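You operate a simulated robot arm through the tools that you are given. There is no shell and no other tool.

You run a simulated robot arm. Do the job below in one go: nothing can be reset, and whatever is moved stays where it is left.

TASK
Find the dusty stub in the upper green drawer and blow it clean in the blower.
Fine: shut the drawer; the stub stays in the blower's well.

Only the result counts: the job must be done as asked and must still hold three seconds after the hand-in. Knocking over, shifting, dropping, spilling or breaking anything else fails it.

THE ROBOT
A 6-joint arm with a two-finger gripper, fixed in place. Base frame: the origin is at the foot of the arm, x ahead of it, y to its left, z up. Units: m, rad, N and s.
It reaches about 1.298 m from its shoulder. Its first joint turns from -2.601 to 2.601 rad. Payload 1.57 kg.
The tool frame sits at the grasp point between the pads (the TCP): z along the fingers, y along the line on which they close. The tips reach 0.021 m beyond it. The gripper opens to 0.07 m. The gripper's body begins 0.05 m behind the TCP.
Orientation is that of the tool frame in the base frame, as a unit quaternion [x, y, z, w]. With the fingers straight down and closing along the base's y, the tool's x points along the base's -x, its y along +y and its z along -z.

THE INTERFACE
- The arm moves only by the tool send_rows. Its argument "targets" is a list of rows, each a list of 7 numbers: the turn, a rotation vector about the tool's x, y, z in units of 4 degrees (1.0 is 4 degrees), then the shift along the tool's x, y, z in units of 25 mm (1.0 is 25 mm), then the finger opening in cm, from 0 to 7. In form: [[rx, ry, rz, x, y, z, hand], ...]. A call has 1 to 20 rows; each row shifts and turns the commanded pose from where the row before left it, along the tool's axes as they then stand. A call with a number of a shift or a turn outside -1 to 1 is refused whole. Each row takes 0.2 s and may step no farther than 0.05 m and 0.15 rad from the row before; otherwise, or with a gripper value out of range, the whole call is refused. A pose out of reach is approached as far as the arm can. The call stops where the force on the tool passes 40 N (or 10 N more than at its start, if that is more) or the arm is blocked; 0.2 s more then pass. Each finger halts on what it meets, pressing with about 30 N; the grip force reading is that of the motor and also rises with nothing between the fingers. The clock runs only during rows and for 0.2 s after the last one: add rows that do not move to give the fingers time. The reply holds the time, the measured pose of the TCP, the force on the tool along the base axes, the opening and the grip force, in the units named above and with some noise, with the torque about the TCP (base axes, N m) and any sound that the robot's microphone picked up, and new pictures: "show" is both (left out), scene, wrist or none.
- Cameras (640 x 400 px; columns grow to the right, rows downward): "scene" is fixed at [0.0517, -0.4993, 1.2935]; the picture's right is [0.51, -0.86, 0.00], its down [-0.34, -0.20, -0.92] and it looks along [0.79, 0.47, -0.40] (base axes); focal length 352 px, centre (320, 200). "wrist" rides on the gripper at [0.079, 0.004, -0.081] in the tool frame; the picture's right is [-0.05, 1.00, 0.00], its down [-0.67, -0.04, -0.74] and it looks along [-0.74, -0.04, 0.67] (tool axes); focal length 256 px, centre (320, 200). There is no depth. A picture from a camera that has moved, and an enlarged one, comes with that camera's place and axes in the base frame and with its lens.
- lift_body(by): slides the trunk up (or, below 0, down) by that many m; the arm rides with it, the base frame stays. It gives what a move gives, with no picture.
- enlarge(camera, box): a new picture of the part [left, top, right, bottom] of that camera's present view, enlarged. It takes no simulated time.
- close_job(): hands the job in; it is judged then, once.

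Places have to be worked out from the pictures, the camera data and where the tool is seen. Open the gripper and draw the arm clear of the work before you hand the job in, unless the task says otherwise.

The tools are called after ">>>" as name(argument=value, ...) on one line, values as JSON. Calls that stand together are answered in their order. send_rows: Moves the arm, as the interface text tells. Its arguments: {"type":"object","properties":{"targets":{"type":"array"},"show":{"type":"string","enum":["both","scene","wrist","none"]}},"required":["targets"]} The other tools are called the same way: lift_body (by) slides the trunk up or down; enlarge (camera, box) takes an enlarged picture of a part of a camera's view; close_job () hands the job in.

At the start:

```text
time_s: 0.0
tcp_pos: [0.6773, 0.0886, 1.0531]
ee_rot: [0.0, 1.0, 0.0, 0.0]
contact_force: [0.6, 2.1, -0.5]
ft_torque: [0.02, -0.03, -0.01]
gripper_width: 0.0699
grasp_force: 0.0
trunk travel left (down, up): [-0.735, 0.235]
```

scene: 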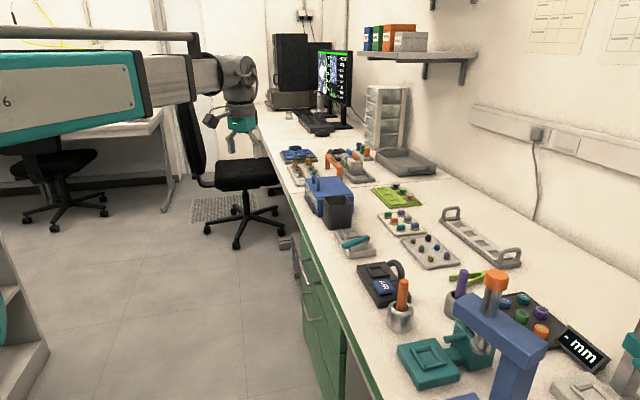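
wrist: 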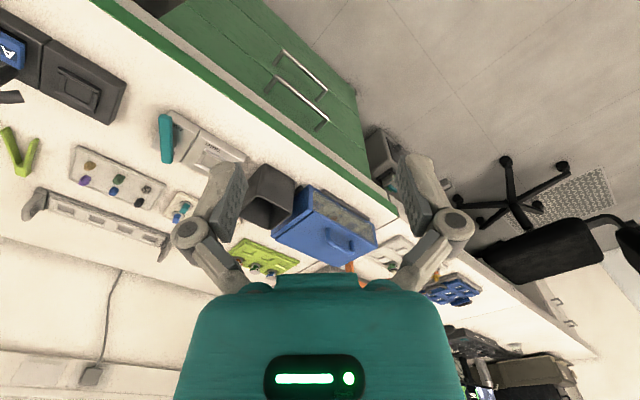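

The green drawer cabinet sits under the bench with two handles visible, and I need a closer look at it and at the bench to find the blower. I'll enlarge several parts first.

>>> enlarge(camera="scene", box=[240, 200, 400, 400])

>>> enlarge(camera="scene", box=[340, 220, 640, 400])

>>> enlarge(camera="scene", box=[260, 120, 460, 260])

>>> enlarge(camera="wrist", box=[140, 0, 420, 180])

>>> enlarge(camera="wrist", box=[0, 0, 300, 260])

```text
2.00 times, centred on (320, 300) of scene
camera zoom: at [0.0517, -0.4993, 1.2935], right [0.51, -0.86, 0.0], down [-0.34, -0.2, -0.92], along [0.79, 0.47, -0.4], focal length 705 px, centre (320, 0)
```

zoom: 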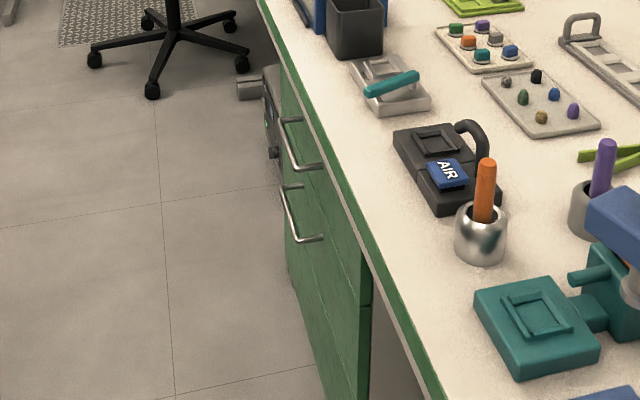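

```text
2.13 times, centred on (490, 310) of scene
camera zoom: at [0.0517, -0.4993, 1.2935], right [0.51, -0.86, 0.0], down [-0.34, -0.2, -0.92], along [0.79, 0.47, -0.4], focal length 752 px, centre (-43, -35)
```

zoom: 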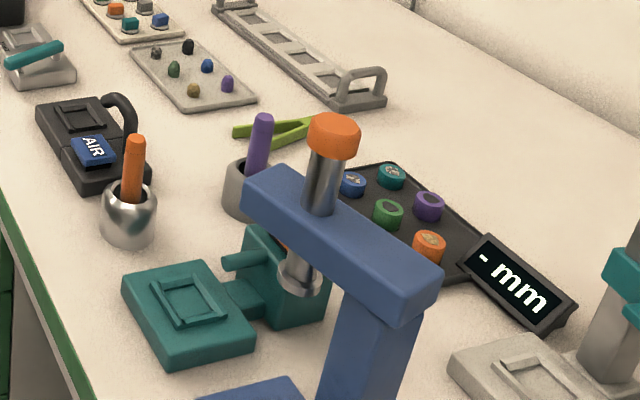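

```text
2.86 times, centred on (360, 190) of scene
camera zoom: at [0.0517, -0.4993, 1.2935], right [0.51, -0.86, 0.0], down [-0.34, -0.2, -0.92], along [0.79, 0.47, -0.4], focal length 1007 px, centre (206, 229)
```

zoom: 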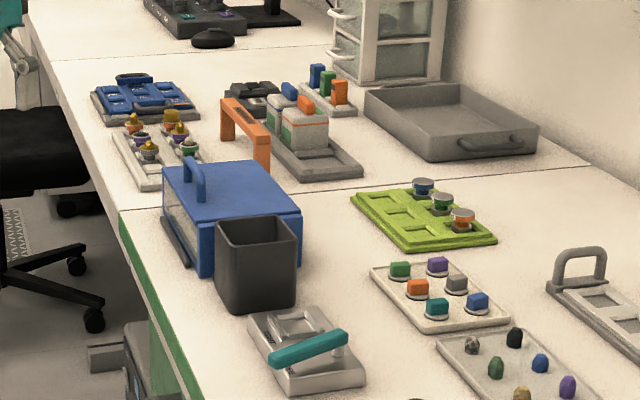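

```text
2.22 times, centred on (280, 90) of wrist
camera zoom: at [0.5987, 0.0926, 1.1347], right [0.05, 1.0, 0.0], down [0.67, -0.04, 0.74], along [0.74, -0.04, -0.67], focal length 569 px, centre (409, 444)
```

zoom: 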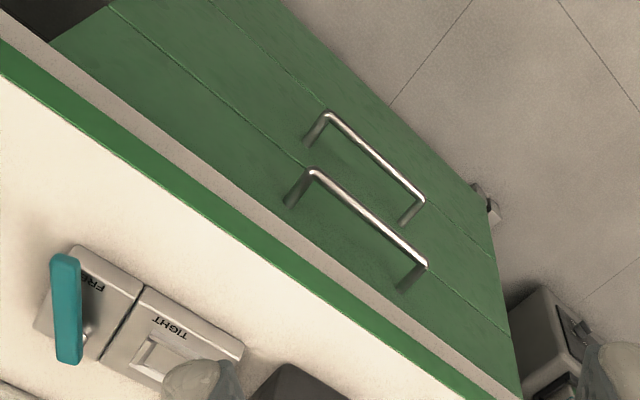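

```text
1.54 times, centred on (150, 130) of wrist
camera zoom: at [0.5987, 0.0926, 1.1347], right [0.05, 1.0, 0.0], down [0.67, -0.04, 0.74], along [0.74, -0.04, -0.67], focal length 394 px, centre (582, 308)
```

zoom: 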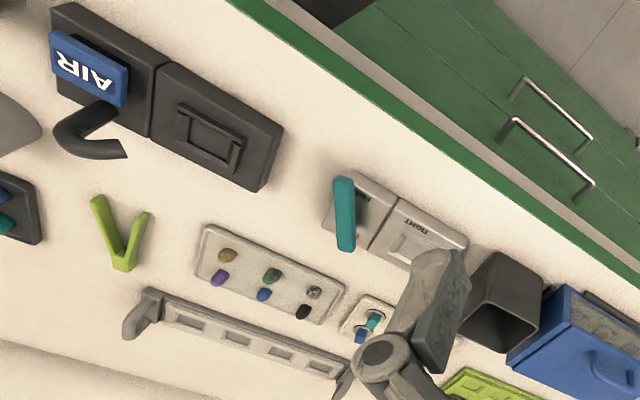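

Triangulating from both views, the AIR button is near (0.68,-0.30,0.79) and the upper handle bar runs roughly from (0.81,-0.01,0.62) to (0.91,0.09,0.61), so the bench lies diagonally. I'll enlarge the blower and the drawer more before moving.

>>> enlarge(camera="scene", box=[340, 240, 440, 340])

>>> enlarge(camera="wrist", box=[0, 0, 140, 120])

>>> enlarge(camera="scene", box=[280, 230, 360, 340])

>>> enlarge(camera="wrist", box=[230, 20, 370, 150])

```text
4.00 times, centred on (390, 290) of scene
camera zoom: at [0.0517, -0.4993, 1.2935], right [0.51, -0.86, 0.0], down [-0.34, -0.2, -0.92], along [0.79, 0.47, -0.4], focal length 1410 px, centre (40, -160)
```

zoom: 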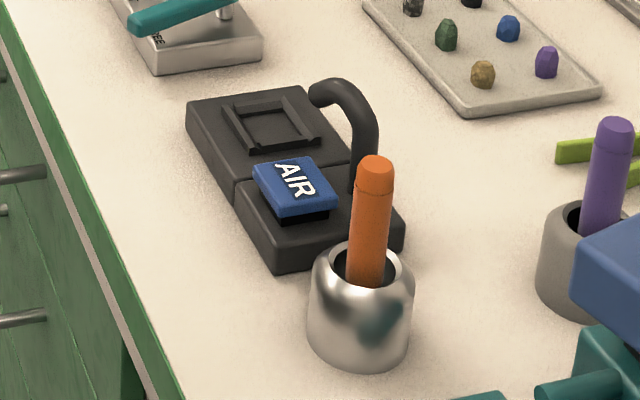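

```text
3.33 times, centred on (70, 60) of wrist
camera zoom: at [0.5987, 0.0926, 1.1347], right [0.05, 1.0, 0.0], down [0.67, -0.04, 0.74], along [0.74, -0.04, -0.67], focal length 853 px, centre (1153, 667)
```

zoom: 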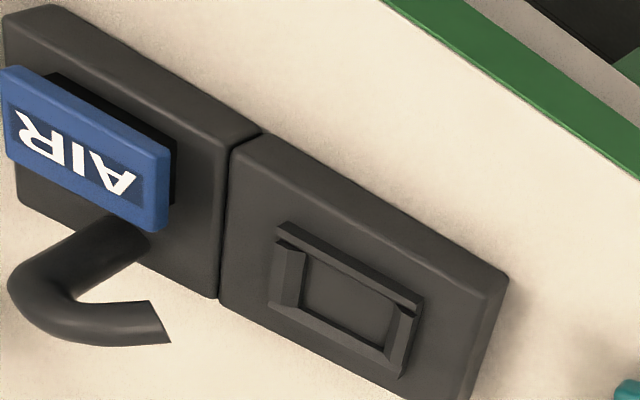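

```text
3.64 times, centred on (320, 285) of scene
camera zoom: at [0.0517, -0.4993, 1.2935], right [0.51, -0.86, 0.0], down [-0.34, -0.2, -0.92], along [0.79, 0.47, -0.4], focal length 1282 px, centre (320, -109)
```

zoom: 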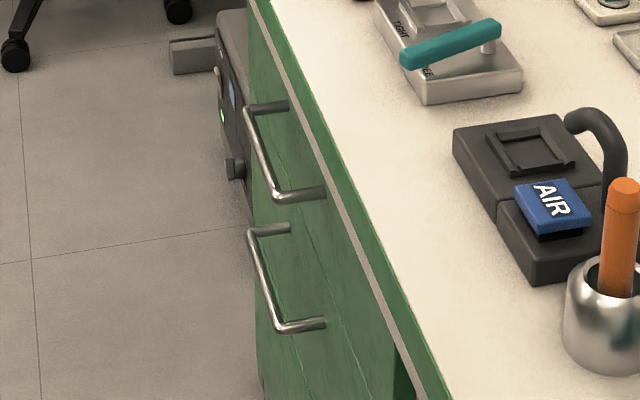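

```text
3.08 times, centred on (300, 85) of wrist
camera zoom: at [0.5987, 0.0926, 1.1347], right [0.05, 1.0, 0.0], down [0.67, -0.04, 0.74], along [0.74, -0.04, -0.67], focal length 788 px, centre (382, 554)
```

zoom: 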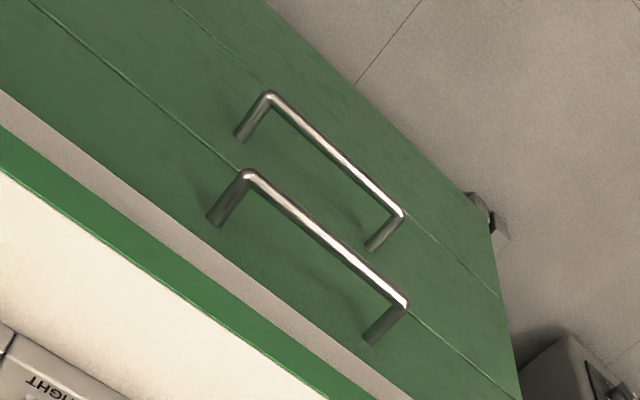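

Working hypothesis: the bench edge runs at 45° in the base frame, with its front facing (-0.71,+0.71). I'll turn the gripper 45° about its own z so that the tool x points away from the bench, then look again.

>>> send_rows(targets=[[0, 0, 0.9375, 0, 0, 0, 7], [0, 0, 0.9375, 0, 0, 0, 7], [0, 0, 0.9375, 0, 0, 0, 7], [0, 0, 0.9375, 0, 0, 0, 7], [0, 0, 0.9375, 0, 0, 0, 7], [0, 0, 0.9375, 0, 0, 0, 7], [0, 0, 0.9375, 0, 0, 0, 7], [0, 0, 0.9375, 0, 0, 0, 7], [0, 0, 0.9375, 0, 0, 0, 7], [0, 0, 0.9375, 0, 0, 0, 7], [0, 0, 0.9375, 0, 0, 0, 7], [0, 0, 0.9375, 0, 0, 0, 7]], show="both")

```text
time_s: 2.6
tcp_pos: [0.6778, 0.0886, 1.0536]
ee_rot: [0.384, 0.923, 0.0, -0.001]
contact_force: [-0.3, -0.5, 0.0]
ft_torque: [0.01, 0.0, 0.04]
gripper_width: 0.0702
grasp_force: 0.0
trunk travel left (down, up): [-0.735, 0.235]
camera wrist: at [0.6251, 0.1479, 1.1348], right [0.74, 0.67, 0.0], down [0.45, -0.5, 0.74], along [0.5, -0.55, -0.67], focal length 256 px, centre (320, 200)
```

scene: 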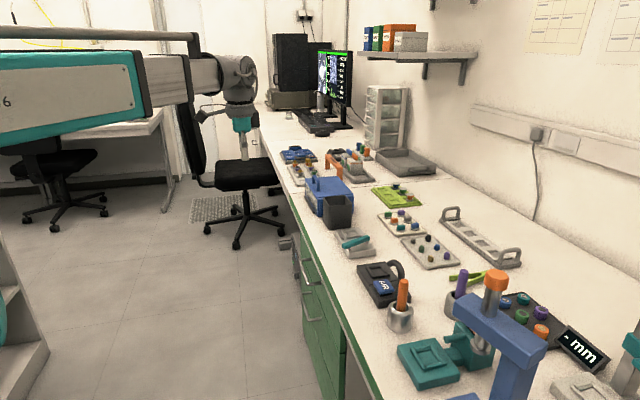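
wrist: 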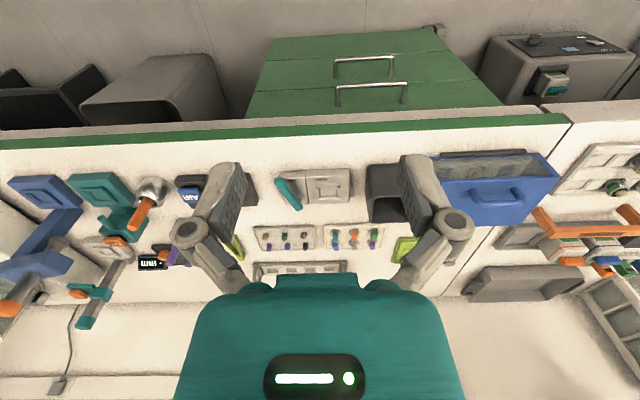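

The view now lines up well with the bench, so a 45° bench yaw looks about right. I'll enlarge the drawer and the blower in the wrist view to measure the edge tilt and the handle.

>>> enlarge(camera="wrist", box=[240, 20, 500, 160])

>>> enlarge(camera="wrist", box=[100, 120, 300, 260])

>>> enlarge(camera="wrist", box=[0, 80, 320, 240])

```text
2.46 times, centred on (370, 90) of wrist
camera zoom: at [0.6251, 0.1479, 1.1348], right [0.74, 0.67, 0.0], down [0.45, -0.5, 0.74], along [0.5, -0.55, -0.67], focal length 630 px, centre (197, 471)
```

zoom: 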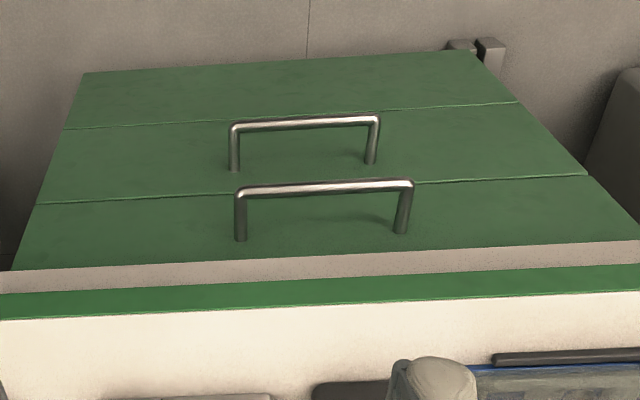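

```text
2.86 times, centred on (200, 190) of wrist
camera zoom: at [0.6251, 0.1479, 1.1348], right [0.74, 0.67, 0.0], down [0.45, -0.5, 0.74], along [0.5, -0.55, -0.67], focal length 731 px, centre (663, 229)
```

zoom: 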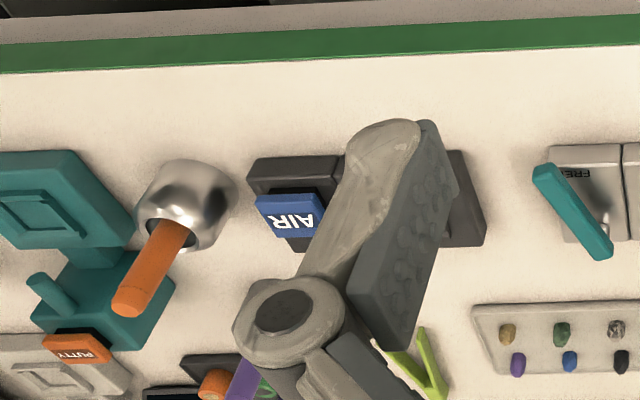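

```text
2.00 times, centred on (160, 160) of wrist
camera zoom: at [0.6251, 0.1479, 1.1348], right [0.74, 0.67, 0.0], down [0.45, -0.5, 0.74], along [0.5, -0.55, -0.67], focal length 512 px, centre (640, 280)
```

zoom: 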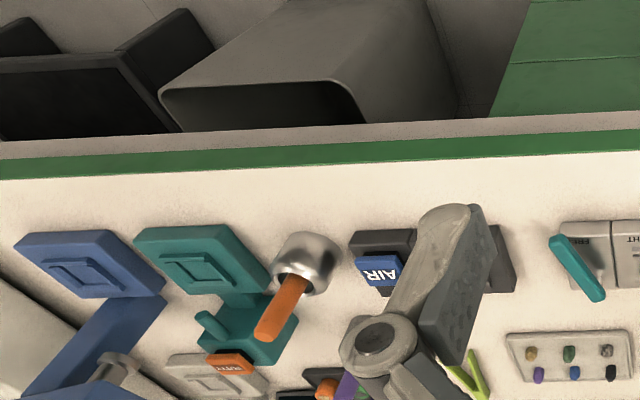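

The slope of the bench edge confirms it is very close to 45°, and the upper drawer's bar is at about u=0.64, v=0.573, z=0.613 in bench coordinates (u along 45°, v into the bench). I'll roll the gripper so it closes across the bar, descending in front of the bench edge.

>>> send_rows(targets=[[0, 0, -1, 0, 0, 0.5, 7], [0, 0, -1, 0, 0, 0.5, 7], [0, 0, -1, 0, 0, 0.5, 7], [0, 0, -1, 0, 0, 0.5, 7], [0, 0, -1, 0, 0, 0.5, 7], [0, 0, -1, 0, 0, 0.5, 7], [0, 0, -1, 0, 0, 0.5, 7], [0, 0, -1, 0, 0, 0.5, 7], [0, 0, -1, 0, 0, 0.5, 7], [0, 0, -1, 0, 0, 0.5, 7], [0, 0, -1, 0, 0, 0.5, 7], [0, 0, -1, 0, 0, 0.5, 7], [0, 0, -1, 0, 0, 0.5, 7], [0, 0, -1, 0, 0, 0.5, 7], [0, 0, -1, 0, 0, 0.5, 7], [0, 0, -1, 0, 0, 0.5, 7], [0, 0, -1, 0, 0, 0.5, 7], [0, 0, -1, 0, 0, 0.5, 7], [0, 0, -1, 0, 0, 0.5, 7], [0, 0, -1, 0, 0, 0.5, 7]], show="scene")

```text
time_s: 6.8
tcp_pos: [0.6773, 0.0873, 1.0536]
ee_rot: [-0.302, 0.953, 0.001, 0.0]
contact_force: [0.4, 0.1, 0.1]
ft_torque: [0.02, 0.02, 0.01]
gripper_width: 0.0699
grasp_force: 0.0
out of reach, approached as far as the arm can: row 1, 2, 3, 4, 5, 6, 7, 8, 9, 10, 11, 12, 13, 14, 15, 16, 17, 18, 19, 20
trunk travel left (down, up): [-0.735, 0.235]
```

scene: 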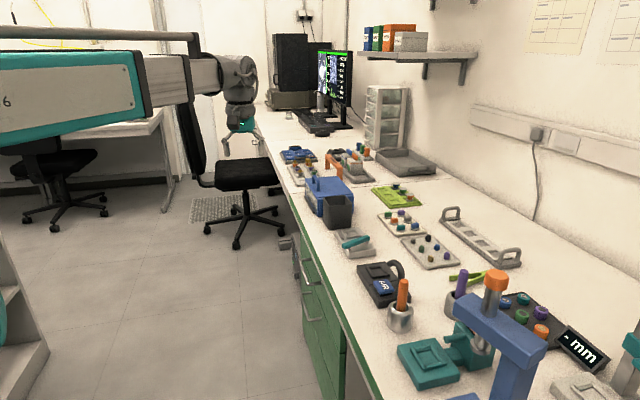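

The rotation went through but the height never changed, so the arm cannot move its hand vertically and the trunk must supply height. I'll send one still row to see whether the commanded pose is still off.

>>> send_rows(targets=[[0, 0, -0.5, 0, 0, 0, 7]], show="wrist")

```text
time_s: 7.2
tcp_pos: [0.6775, 0.0877, 1.0532]
ee_rot: [-0.319, 0.948, 0.001, -0.001]
contact_force: [-0.6, 0.2, -0.2]
ft_torque: [0.01, 0.01, -0.01]
gripper_width: 0.0701
grasp_force: 0.2
trunk travel left (down, up): [-0.735, 0.235]
camera wrist: at [0.6123, 0.0438, 1.1347], right [-0.56, 0.83, 0.0], down [0.55, 0.37, 0.74], along [0.62, 0.42, -0.67], focal length 256 px, centre (320, 200)
```

wrist: 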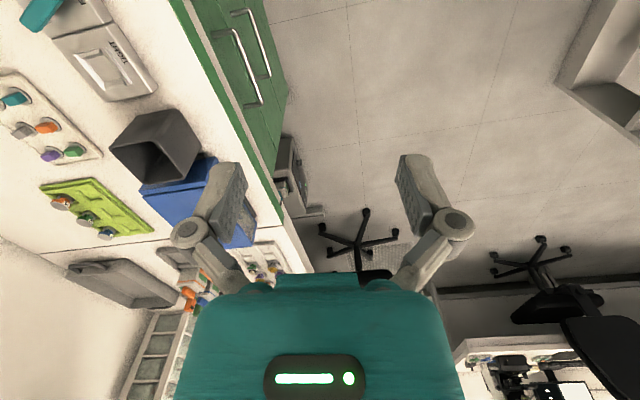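

The commanded pose resets to the real one after an unreachable row, which helps. Next I'll finish the roll so that tool x = -e, then test a small pitch about an assumed wrist centre 0.2 m behind the TCP to learn how the wrist works.

>>> send_rows(targets=[[0, 0, -0.975, 0, 0, 0, 7], [0, 0, -0.975, 0, 0, 0, 7], [1, 0, 0, 0, -0.558, 0, 7], [1, 0, 0, 0, -0.558, 0, 7], [1, 0, 0, 0, -0.558, 0, 7], [1, 0, 0, 0, -0.558, 0, 7], [1, 0, 0, 0, -0.558, 0, 7]], show="none")

```text
time_s: 8.8
tcp_pos: [0.7256, 0.0392, 1.0649]
ee_rot: [-0.375, 0.91, -0.161, 0.067]
contact_force: [-0.1, 0.0, -0.3]
ft_torque: [-0.01, 0.06, -0.02]
gripper_width: 0.0699
grasp_force: 0.1
trunk travel left (down, up): [-0.735, 0.235]
```

No reach complaint with the 0.2 m pivot: the TCP rose 12 mm exactly as a pivot about that point would give. I'll test a small pure vertical shift to find out whether height is truly locked.

>>> send_rows(targets=[[0, 0, 0, 0, 0.137, 0.376, 7], [0, 0, 0, 0, 0, 0, 7]], show="none")

```text
time_s: 9.4
tcp_pos: [0.7263, 0.0394, 1.0649]
ee_rot: [-0.375, 0.911, -0.16, 0.066]
contact_force: [1.0, 0.1, -0.6]
ft_torque: [-0.01, -0.02, 0.03]
gripper_width: 0.0698
grasp_force: 0.1
out of reach, approached as far as the arm can: row 1
trunk travel left (down, up): [-0.735, 0.235]
```

Height is locked to the trunk, and the pitch pivot (wrist centre) is about 0.2 m behind the TCP at z≈1.253. I'll pitch on until the fingers point horizontally into the bench while still high above everything.

>>> send_rows(targets=[[0.972, 0, 0, 0, -0.543, 0, 7], [0.972, 0, 0, 0, -0.543, 0, 7], [0.972, 0, 0, 0, -0.543, 0, 7], [0.972, 0, 0, 0, -0.543, 0, 7], [0.972, 0, 0, 0, -0.543, 0, 7], [0.972, 0, 0, 0, -0.543, 0, 7], [0.972, 0, 0, 0, -0.543, 0, 7], [0.972, 0, 0, 0, -0.543, 0, 7], [0.972, 0, 0, 0, -0.543, 0, 7], [0.972, 0, 0, 0, -0.543, 0, 7], [0.972, 0, 0, 0, -0.543, 0, 7], [0.972, 0, 0, 0, -0.543, 0, 7], [0.972, 0, 0, 0, -0.543, 0, 7], [0.972, 0, 0, 0, -0.543, 0, 7], [0.972, 0, 0, 0, -0.543, 0, 7], [0.972, 0, 0, 0, -0.543, 0, 7], [0.972, 0, 0, 0, -0.543, 0, 7], [0.972, 0, 0, 0, -0.543, 0, 7]], show="both")

```text
time_s: 13.2
tcp_pos: [0.8217, -0.0575, 1.2403]
ee_rot: [0.269, -0.653, 0.655, -0.27]
contact_force: [0.0, -0.2, 0.4]
ft_torque: [0.0, 0.0, 0.0]
gripper_width: 0.0699
grasp_force: 0.1
out of reach, approached as far as the arm can: row 11, 15
trunk travel left (down, up): [-0.735, 0.235]
camera wrist: at [0.7096, -0.0566, 1.2357], right [0.04, 0.04, -1.0], down [-0.05, 1.0, 0.03], along [1.0, 0.05, 0.04], focal length 256 px, centre (320, 200)
```

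scene: 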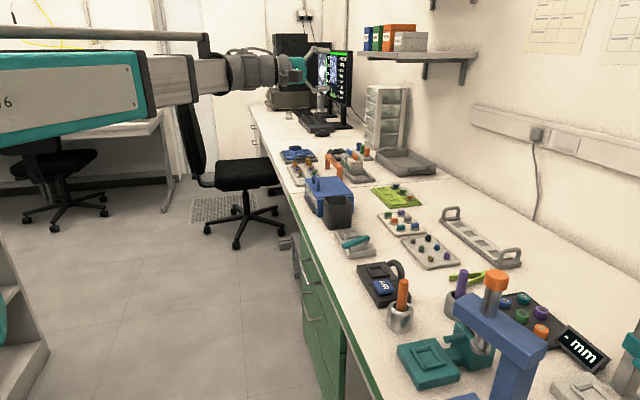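
wrist: 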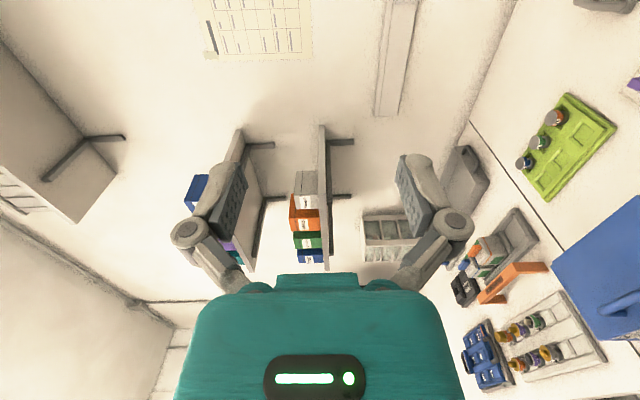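

The fingers now point horizontally into the bench (tool z = v) with the TCP at u≈0.54, v≈0.62, z=1.24. I'll back off 0.2 m from the bench and slide 0.1 m along it to line up with the handle centre.

>>> send_rows(targets=[[0, 0, 0, -0.5, 0, -1, 7], [0, 0, 0, -0.5, 0, -1, 7], [0, 0, 0, -0.5, 0, -1, 7], [0, 0, 0, -0.5, 0, -1, 7], [0, 0, 0, -0.5, 0, -1, 7], [0, 0, 0, -0.5, 0, -1, 7], [0, 0, 0, -0.5, 0, -1, 7], [0, 0, 0, -0.5, 0, -1, 7], [0, 0, 0, 0, 0, 0, 7]], show="scene")

>>> lift_body(by=-0.3)

>>> enlarge(camera="scene", box=[0, 0, 640, 400])

>>> enlarge(camera="wrist", box=[0, 0, 640, 400])

```text
time_s: 15.2
tcp_pos: [0.7515, 0.1533, 1.2397]
ee_rot: [-0.27, 0.654, -0.653, 0.27]
contact_force: [0.2, -0.6, 0.0]
ft_torque: [0.0, -0.02, -0.01]
gripper_width: 0.0703
grasp_force: 0.1
out of reach, approached as far as the arm can: row 1
trunk travel left (down, up): [-0.735, 0.235]
```

scene: 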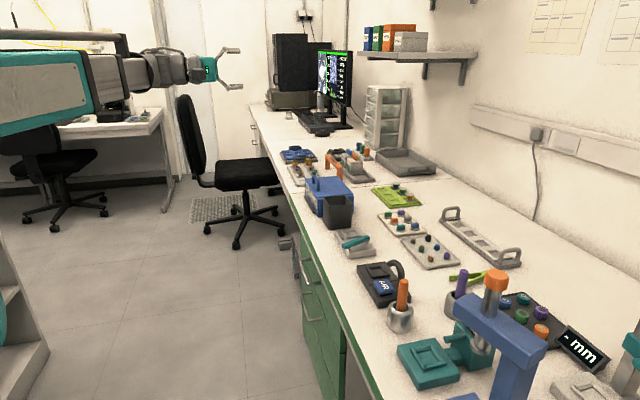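

```text
time_s: 18.2
tcp_pos: [0.7524, 0.1533, 0.9393]
ee_rot: [-0.269, 0.655, -0.653, 0.27]
contact_force: [0.1, 0.0, -0.9]
ft_torque: [-0.01, 0.01, 0.0]
gripper_width: 0.0701
grasp_force: 0.0
trunk travel left (down, up): [-0.435, 0.535]
```

```text
1.00 times, centred on (320, 200) of scene (not enlarged: the box is as wide or as high as the picture)
camera zoom: at [0.0517, -0.4993, 1.2935], right [0.51, -0.86, 0.0], down [-0.34, -0.2, -0.92], along [0.79, 0.47, -0.4], focal length 352 px, centre (320, 200)
```

zoom: 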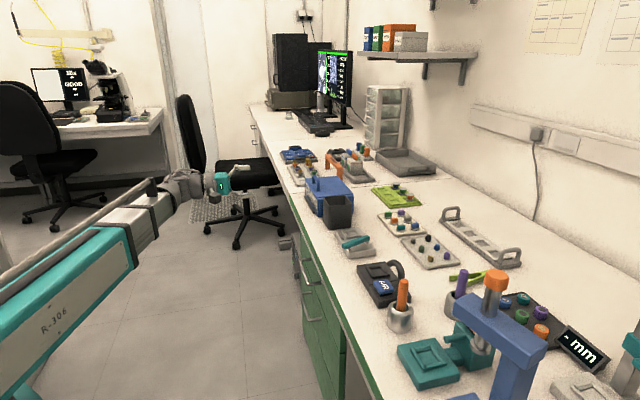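

```text
1.00 times, centred on (320, 200) of wrist (not enlarged: the box is as wide or as high as the picture)
camera zoom: at [0.64, 0.155, 0.9354], right [0.04, 0.04, -1.0], down [-0.05, 1.0, 0.04], along [1.0, 0.05, 0.04], focal length 256 px, centre (320, 200)
```

zoom: 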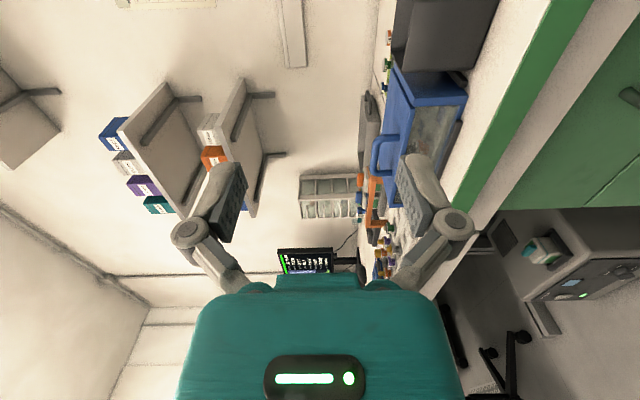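

The trunk is down 0.3 m and the TCP sits at u=0.640, v=0.424, z=0.939, clear in front of the bench. I'll lower the remaining 0.326 m to handle height and look at it from both cameras.

>>> lift_body(by=-0.326)

>>> enlarge(camera="scene", box=[200, 180, 360, 340])

>>> enlarge(camera="wrist", box=[0, 0, 640, 400])

```text
time_s: 21.4
tcp_pos: [0.7531, 0.154, 0.6131]
ee_rot: [-0.27, 0.654, -0.653, 0.269]
contact_force: [-1.2, 0.0, -0.3]
ft_torque: [0.03, -0.02, -0.02]
gripper_width: 0.07
grasp_force: 0.1
trunk travel left (down, up): [-0.109, 0.861]
```

```text
2.50 times, centred on (280, 260) of scene
camera zoom: at [0.0517, -0.4993, 1.2935], right [0.51, -0.86, 0.0], down [-0.34, -0.2, -0.92], along [0.79, 0.47, -0.4], focal length 881 px, centre (420, 50)
```

zoom: 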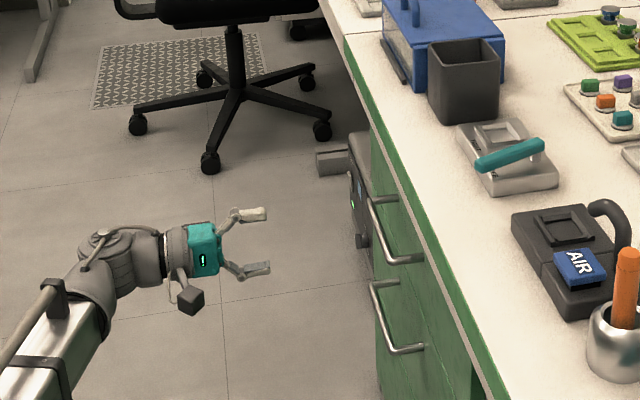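

```text
1.00 times, centred on (320, 200) of wrist (not enlarged: the box is as wide or as high as the picture)
camera zoom: at [0.64, 0.155, 0.6094], right [0.04, 0.04, -1.0], down [-0.05, 1.0, 0.04], along [1.0, 0.05, 0.04], focal length 256 px, centre (320, 200)
```

zoom: 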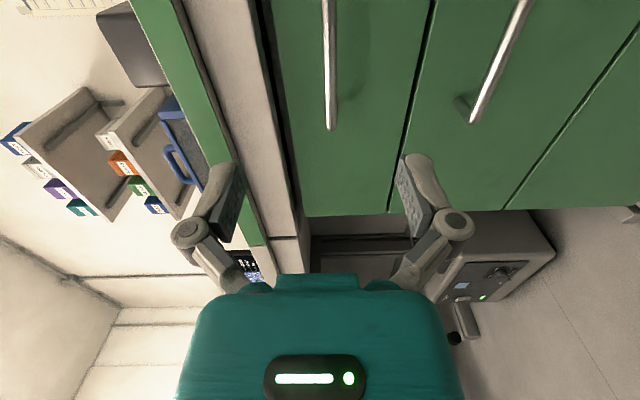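

From this view the bar sits at z≈0.605 and u 0.57–0.71, so I'll drop 8 mm to centre on it. Then I'll advance 0.145 m so the open fingers straddle the bar.

>>> lift_body(by=-0.008)

>>> send_rows(targets=[[0, 0, 0, 0, 0, 0.967, 7], [0, 0, 0, 0, 0, 0.967, 7], [0, 0, 0, 0, 0, 0.967, 7], [0, 0, 0, 0, 0, 0.967, 7], [0, 0, 0, 0, 0, 0.967, 7], [0, 0, 0, 0, 0, 0.967, 7], [0, 0, 0, 0, 0, 0, 7]], show="both")

>>> enlarge(camera="scene", box=[240, 200, 340, 300])

```text
time_s: 22.0
tcp_pos: [0.753, 0.1528, 0.6057]
ee_rot: [-0.27, 0.654, -0.653, 0.269]
contact_force: [-0.1, 0.0, 1.0]
ft_torque: [0.03, -0.01, 0.01]
gripper_width: 0.0701
grasp_force: 0.0
trunk travel left (down, up): [-0.101, 0.869]
```

```text
time_s: 23.6
tcp_pos: [0.8556, 0.0485, 0.605]
ee_rot: [-0.27, 0.654, -0.653, 0.27]
contact_force: [0.4, 0.3, -0.5]
ft_torque: [0.0, -0.02, -0.02]
gripper_width: 0.0702
grasp_force: 0.1
trunk travel left (down, up): [-0.101, 0.869]
camera wrist: at [0.7427, 0.0504, 0.6012], right [0.04, 0.04, -1.0], down [-0.05, 1.0, 0.04], along [1.0, 0.05, 0.04], focal length 256 px, centre (320, 200)
```

scene: 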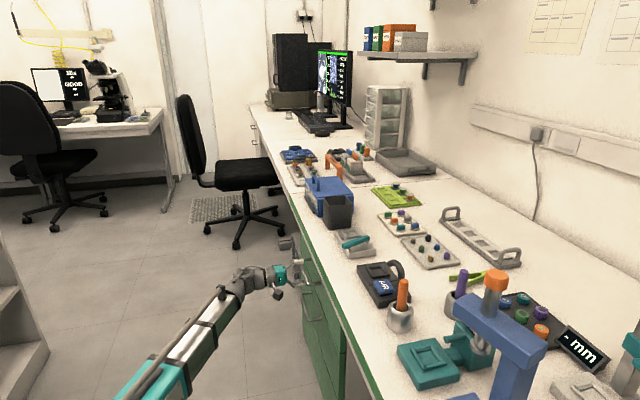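
wrist: 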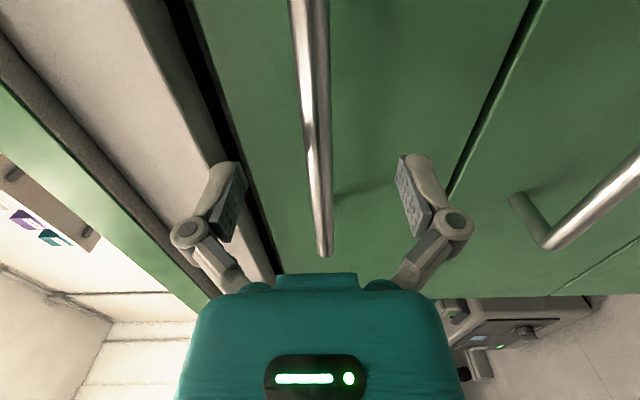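

```text
4.00 times, centred on (290, 250) of scene
camera zoom: at [0.0517, -0.4993, 1.2935], right [0.51, -0.86, 0.0], down [-0.34, -0.2, -0.92], along [0.79, 0.47, -0.4], focal length 1410 px, centre (440, 0)
```

zoom: 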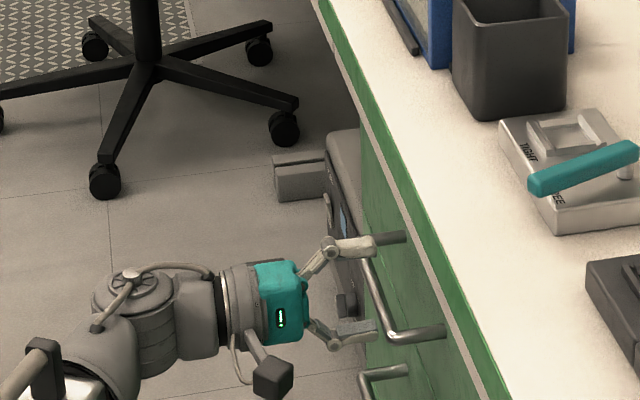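

The bar now runs between the open pads at about the TCP's depth (TCP v=0.571). I'll close on it.

>>> send_rows(targets=[[0, 0, 0, 0, 0, 0, 0], [0, 0, 0, 0, 0, 0, 0], [0, 0, 0, 0, 0, 0, 0], [0, 0, 0, 0, 0, 0, 0], [0, 0, 0, 0, 0, 0, 0], [0, 0, 0, 0, 0, 0, 0]], show="wrist")

```text
time_s: 25.0
tcp_pos: [0.855, 0.049, 0.6056]
ee_rot: [-0.269, 0.654, -0.653, 0.269]
contact_force: [-4.9, 2.9, -2.7]
ft_torque: [-0.01, 0.05, 0.13]
gripper_width: 0.0111
grasp_force: 32.1
trunk travel left (down, up): [-0.101, 0.869]
camera wrist: at [0.7424, 0.0507, 0.6011], right [0.04, 0.04, -1.0], down [-0.05, 1.0, 0.04], along [1.0, 0.05, 0.04], focal length 256 px, centre (320, 200)
```

wrist: 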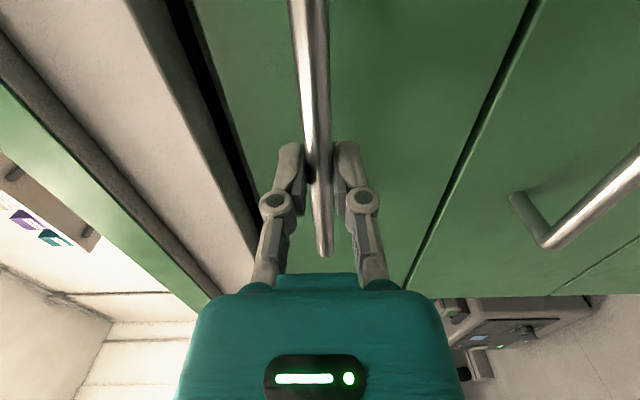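

The bar is held at 11 mm width with 32 N of grip. I'll pull the drawer gently straight out along -z by 0.1 m and check the force.

>>> send_rows(targets=[[0, 0, 0, 0, 0, -0.2, 0], [0, 0, 0, 0, 0, -0.4, 0], [0, 0, 0, 0, 0, -0.4, 0], [0, 0, 0, 0, 0, -0.4, 0], [0, 0, 0, 0, 0, -0.4, 0], [0, 0, 0, 0, 0, -0.4, 0], [0, 0, 0, 0, 0, -0.4, 0], [0, 0, 0, 0, 0, -0.4, 0], [0, 0, 0, 0, 0, -0.4, 0], [0, 0, 0, 0, 0, -0.4, 0], [0, 0, 0, 0, 0, -0.2, 0]], show="both")

```text
time_s: 27.4
tcp_pos: [0.7833, 0.1205, 0.6058]
ee_rot: [-0.271, 0.655, -0.652, 0.269]
contact_force: [-10.4, -11.6, -9.1]
ft_torque: [0.01, 0.06, -0.52]
gripper_width: 0.011
grasp_force: 32.1
trunk travel left (down, up): [-0.101, 0.869]
camera wrist: at [0.6712, 0.1222, 0.6011], right [0.04, 0.04, -1.0], down [-0.05, 1.0, 0.04], along [1.0, 0.05, 0.04], focal length 256 px, centre (320, 200)
```

scene: 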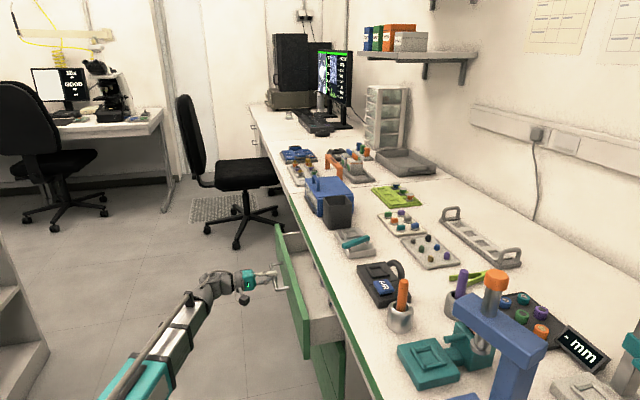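
wrist: 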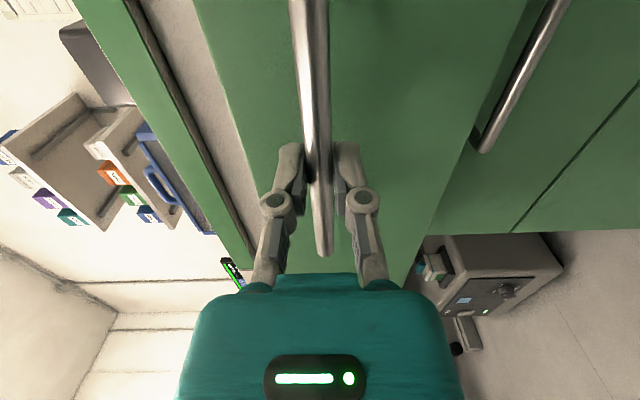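

The drawer slid out 0.1 m with the bar still held, with only about 16 N of side load. I'll pull another 0.06 m with a slight side relief and check the force trend.

>>> send_rows(targets=[[0, 0, 0, 0.04, 0, -0.3, 0], [0, 0, 0, 0.02, 0, -0.4, 0], [0, 0, 0, 0, 0, -0.4, 0], [0, 0, 0, 0, 0, -0.4, 0], [0, 0, 0, 0, 0, -0.4, 0], [0, 0, 0, 0, 0, -0.4, 0], [0, 0, 0, 0, 0, -0.1, 0]], show="both")

```text
time_s: 29.0
tcp_pos: [0.7418, 0.1628, 0.6042]
ee_rot: [-0.27, 0.654, -0.653, 0.27]
contact_force: [-3.3, -4.8, -8.8]
ft_torque: [0.06, 0.08, 0.92]
gripper_width: 0.0114
grasp_force: 31.8
trunk travel left (down, up): [-0.101, 0.869]
camera wrist: at [0.6285, 0.1647, 0.601], right [0.04, 0.04, -1.0], down [-0.05, 1.0, 0.04], along [1.0, 0.05, 0.04], focal length 256 px, centre (320, 200)
```

scene: 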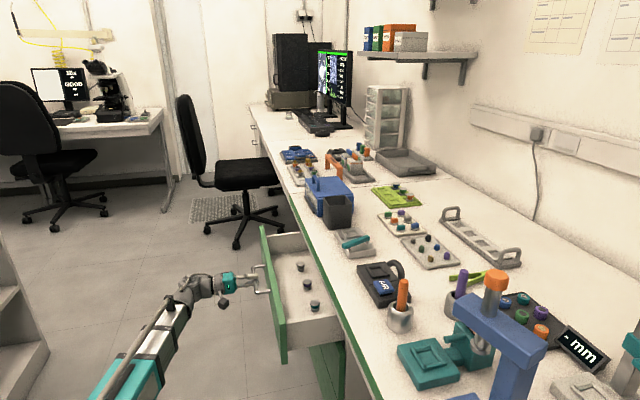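
wrist: 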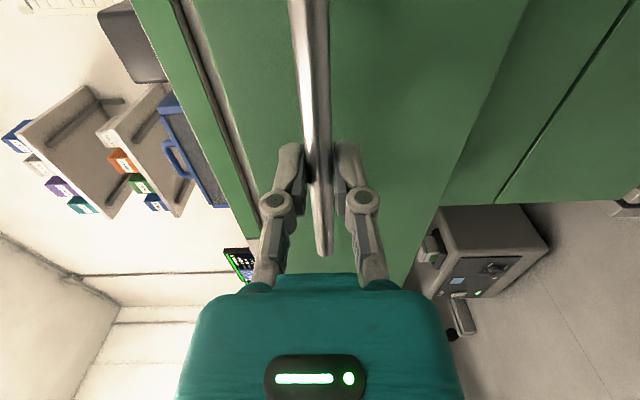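

The drawer is now 0.16 m out and three small grey stubs are visible inside. I'll enlarge the drawer interior to see which one is dusty.

>>> enlarge(camera="scene", box=[265, 235, 345, 325])

>>> enlarge(camera="scene", box=[285, 255, 335, 315])

```text
4.44 times, centred on (305, 280) of scene
camera zoom: at [0.0517, -0.4993, 1.2935], right [0.51, -0.86, 0.0], down [-0.34, -0.2, -0.92], along [0.79, 0.47, -0.4], focal length 1567 px, centre (387, -156)
```

zoom: 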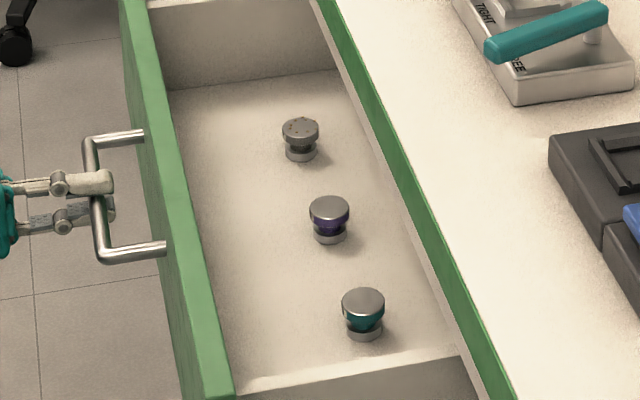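

```text
6.67 times, centred on (310, 285) of scene
camera zoom: at [0.0517, -0.4993, 1.2935], right [0.51, -0.86, 0.0], down [-0.34, -0.2, -0.92], along [0.79, 0.47, -0.4], focal length 2350 px, centre (387, -367)
```

zoom: 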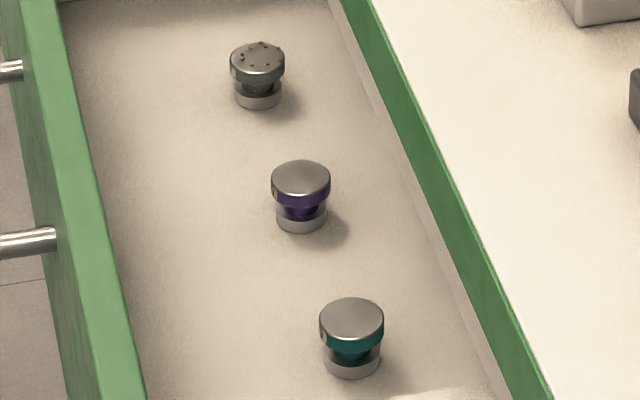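

The farthest of the three stubs has dark specks on its top, so that is the dusty one; the purple and teal ones look clean. It sits almost under the bench edge, so I'll pull the drawer out further in gentle steps to make room for a vertical grasp.

>>> send_rows(targets=[[0, 0, 0, 0.02, 0, -0.2, 0], [0, 0, 0, 0, 0, -0.4, 0], [0, 0, 0, 0, 0, -0.4, 0], [0, 0, 0, 0, 0, -0.4, 0], [0, 0, 0, 0, 0, -0.4, 0], [0, 0, 0, 0, 0, -0.4, 0], [0, 0, 0, 0, 0, -0.4, 0], [0, 0, 0, 0, 0, -0.4, 0], [0, 0, 0, 0, 0, -0.2, 0]], show="scene")

```text
time_s: 31.0
tcp_pos: [0.6837, 0.2201, 0.606]
ee_rot: [0.27, -0.654, 0.654, -0.269]
contact_force: [0.9, 0.8, -5.8]
ft_torque: [0.08, 0.07, 0.99]
gripper_width: 0.0111
grasp_force: 32.4
trunk travel left (down, up): [-0.101, 0.869]
```

scene: 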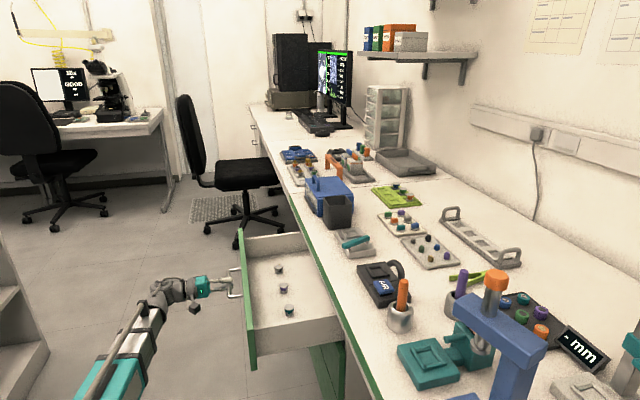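

The drawer is now 0.24 m open and the stubs have moved well clear of the bench edge. I'll enlarge to locate the dusty stub.

>>> enlarge(camera="scene", box=[240, 225, 330, 335])

>>> enlarge(camera="scene", box=[260, 255, 300, 285])

```text
3.64 times, centred on (285, 280) of scene
camera zoom: at [0.0517, -0.4993, 1.2935], right [0.51, -0.86, 0.0], down [-0.34, -0.2, -0.92], along [0.79, 0.47, -0.4], focal length 1282 px, centre (447, -91)
```

zoom: 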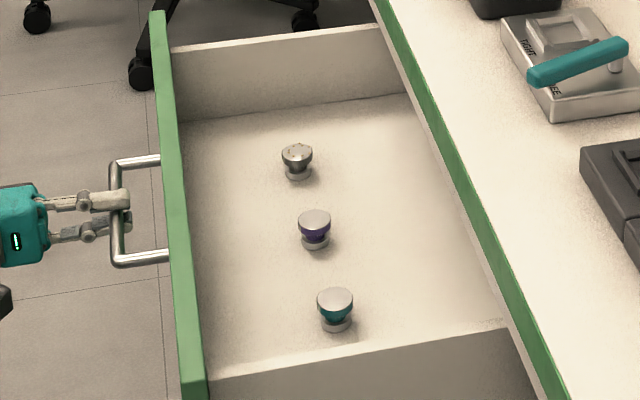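

```text
13.33 times, centred on (280, 270) of scene
camera zoom: at [0.0517, -0.4993, 1.2935], right [0.51, -0.86, 0.0], down [-0.34, -0.2, -0.92], along [0.79, 0.47, -0.4], focal length 4700 px, centre (853, -733)
```

zoom: 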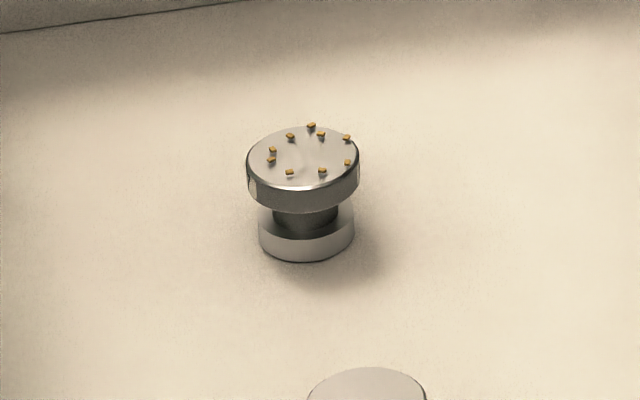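

The three stubs sit at v≈0.508, with the dusty one at u≈0.745 and a top disc about 3 cm wide. Before planning the grasp I need the height of the drawer's front panel and walls, so I'll look through the wrist camera.

>>> enlarge(camera="wrist", box=[0, 0, 640, 400])

>>> enlarge(camera="scene", box=[80, 220, 340, 400])

```text
1.00 times, centred on (320, 200) of wrist (not enlarged: the box is as wide or as high as the picture)
camera zoom: at [0.5717, 0.2215, 0.601], right [0.04, 0.04, -1.0], down [-0.05, 1.0, 0.04], along [1.0, 0.05, 0.04], focal length 256 px, centre (320, 200)
```

zoom: 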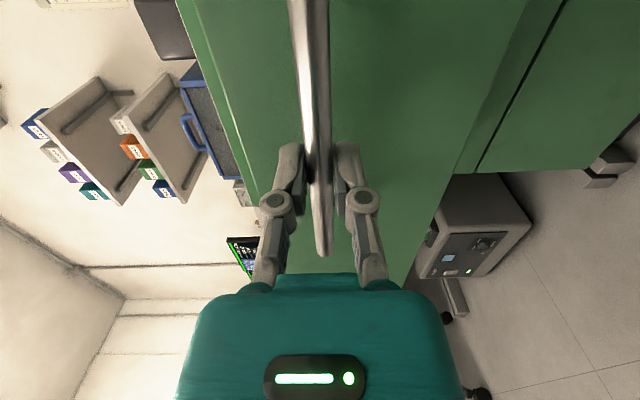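

```text
2.22 times, centred on (210, 310) of scene
camera zoom: at [0.0517, -0.4993, 1.2935], right [0.51, -0.86, 0.0], down [-0.34, -0.2, -0.92], along [0.79, 0.47, -0.4], focal length 783 px, centre (564, -44)
```

zoom: 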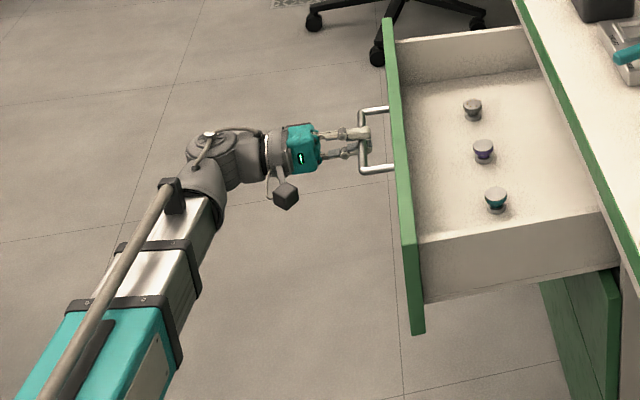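

The panel top works out at z≈0.648 and the forearm should just pass above it, but the wrist would be close to the bench edge. I'll pull the drawer out another 5 cm for margin.

>>> send_rows(targets=[[0, 0, 0, 0, 0, -0.2, 0], [0, 0, 0, 0, 0, -0.4, 0], [0, 0, 0, 0, 0, -0.4, 0], [0, 0, 0, 0, 0, -0.4, 0], [0, 0, 0, 0, 0, -0.4, 0], [0, 0, 0, 0, 0, -0.2, 0]], show="scene")

```text
time_s: 32.4
tcp_pos: [0.6488, 0.2558, 0.6046]
ee_rot: [-0.27, 0.654, -0.653, 0.269]
contact_force: [5.1, 3.4, -3.7]
ft_torque: [0.0, 0.02, 0.17]
gripper_width: 0.0113
grasp_force: 31.6
trunk travel left (down, up): [-0.101, 0.869]
```

scene: 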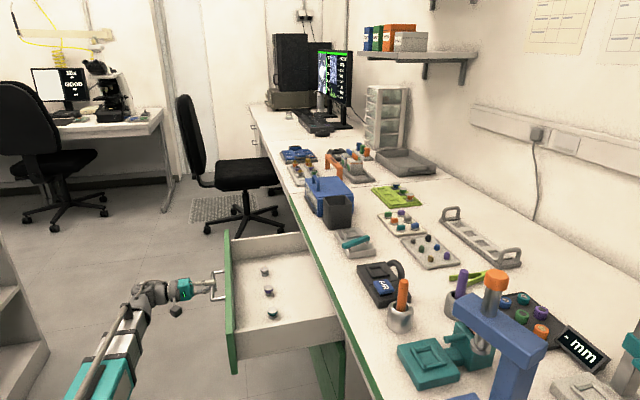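

The drawer is 0.29 m open with low forces, which puts the stub near v≈0.458. I'll open the gripper and back straight off the bar.

>>> send_rows(targets=[[0, 0, 0, 0, 0, 0, 7], [0, 0, 0, 0, 0, 0, 7], [0, 0, 0, 0, 0, 0, 7], [0, 0, 0, 0, 0, 0, 7], [0, 0, 0, 0, 0, 0, 7], [0, 0, 0, 0, 0, -0.5, 7], [0, 0, 0, 0, 0, -1, 7], [0, 0, 0, 0, 0, -1, 7], [0, 0, 0, 0, 0, -1, 7], [0, 0, 0, 0, 0, 0, 7]], show="both")

```text
time_s: 34.6
tcp_pos: [0.5859, 0.316, 0.6062]
ee_rot: [-0.27, 0.654, -0.654, 0.269]
contact_force: [-0.2, 0.6, 0.3]
ft_torque: [0.0, -0.02, -0.02]
gripper_width: 0.07
grasp_force: 0.1
trunk travel left (down, up): [-0.101, 0.869]
camera wrist: at [0.4743, 0.3182, 0.6014], right [0.04, 0.04, -1.0], down [-0.05, 1.0, 0.04], along [1.0, 0.05, 0.04], focal length 256 px, centre (320, 200)
```

scene: 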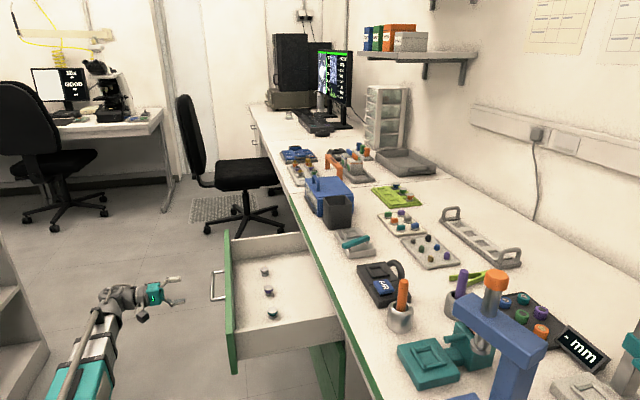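
wrist: 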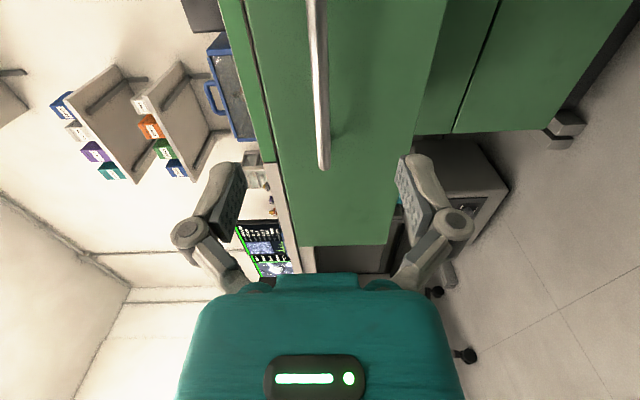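

The drawer stays put and the gripper is free. I'll raise the trunk 0.5 m and then pitch the fingers back to straight down about the wrist centre.

>>> lift_body(by=0.5)

>>> send_rows(targets=[[-1, 0, 0, 0, 0.53, 0, 7], [-1, 0, 0, 0, 0.53, 0, 7], [-1, 0, 0, 0, 0.53, 0, 7], [-1, 0, 0, 0, 0.53, 0, 7], [-1, 0, 0, 0, 0.53, 0, 7], [-1, 0, 0, 0, 0.53, 0, 7], [-1, 0, 0, 0, 0.53, 0, 7], [-1, 0, 0, 0, 0.53, 0, 7], [-1, 0, 0, 0, 0.53, 0, 7], [-1, 0, 0, 0, 0.53, 0, 7], [-1, 0, 0, 0, 0.53, 0, 7], [-1, 0, 0, 0, 0.53, 0, 7], [-1, 0, 0, 0, 0.53, 0, 7], [-1, 0, 0, 0, 0.53, 0, 7], [-1, 0, 0, 0, 0.53, 0, 7], [-1, 0, 0, 0, 0.53, 0, 7], [-1, 0, 0, 0, 0.53, 0, 7], [-1, 0, 0, 0, 0.53, 0, 7], [-1, 0, 0, 0, 0.53, 0, 7], [-1, 0, 0, 0, 0.53, 0, 7]], show="both")

```text
refused: 0.5 is not a number from -0.4 to 0.4
```

```text
time_s: 38.8
tcp_pos: [0.4809, 0.4228, 0.421]
ee_rot: [-0.38, 0.921, -0.08, 0.033]
contact_force: [0.3, 0.4, -0.3]
ft_torque: [-0.02, 0.0, -0.02]
gripper_width: 0.0698
grasp_force: 0.0
out of reach, approached as far as the arm can: row 10, 17
trunk travel left (down, up): [-0.101, 0.869]
camera wrist: at [0.4129, 0.3799, 0.5016], right [-0.66, 0.74, -0.17], down [0.41, 0.53, 0.74], along [0.64, 0.42, -0.65], focal length 256 px, centre (320, 200)
```

scene: 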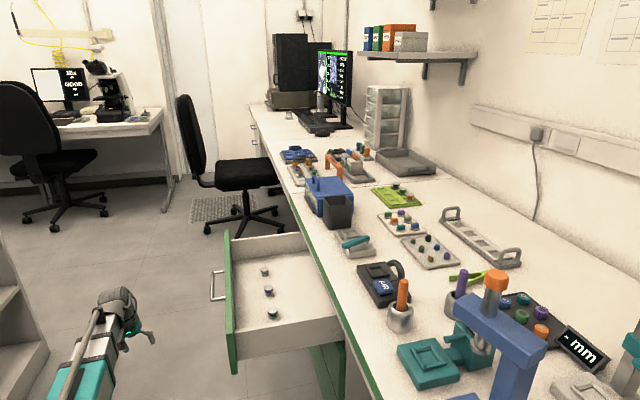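
wrist: 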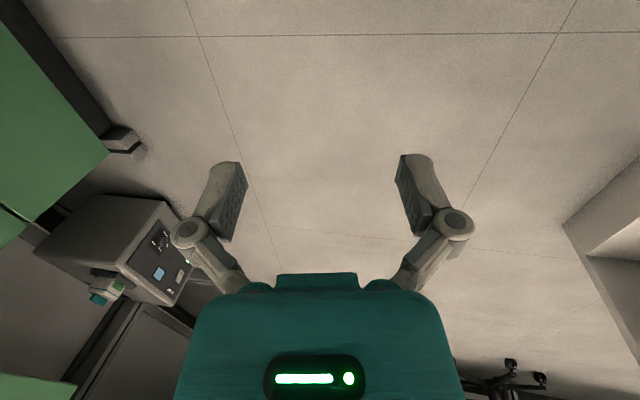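

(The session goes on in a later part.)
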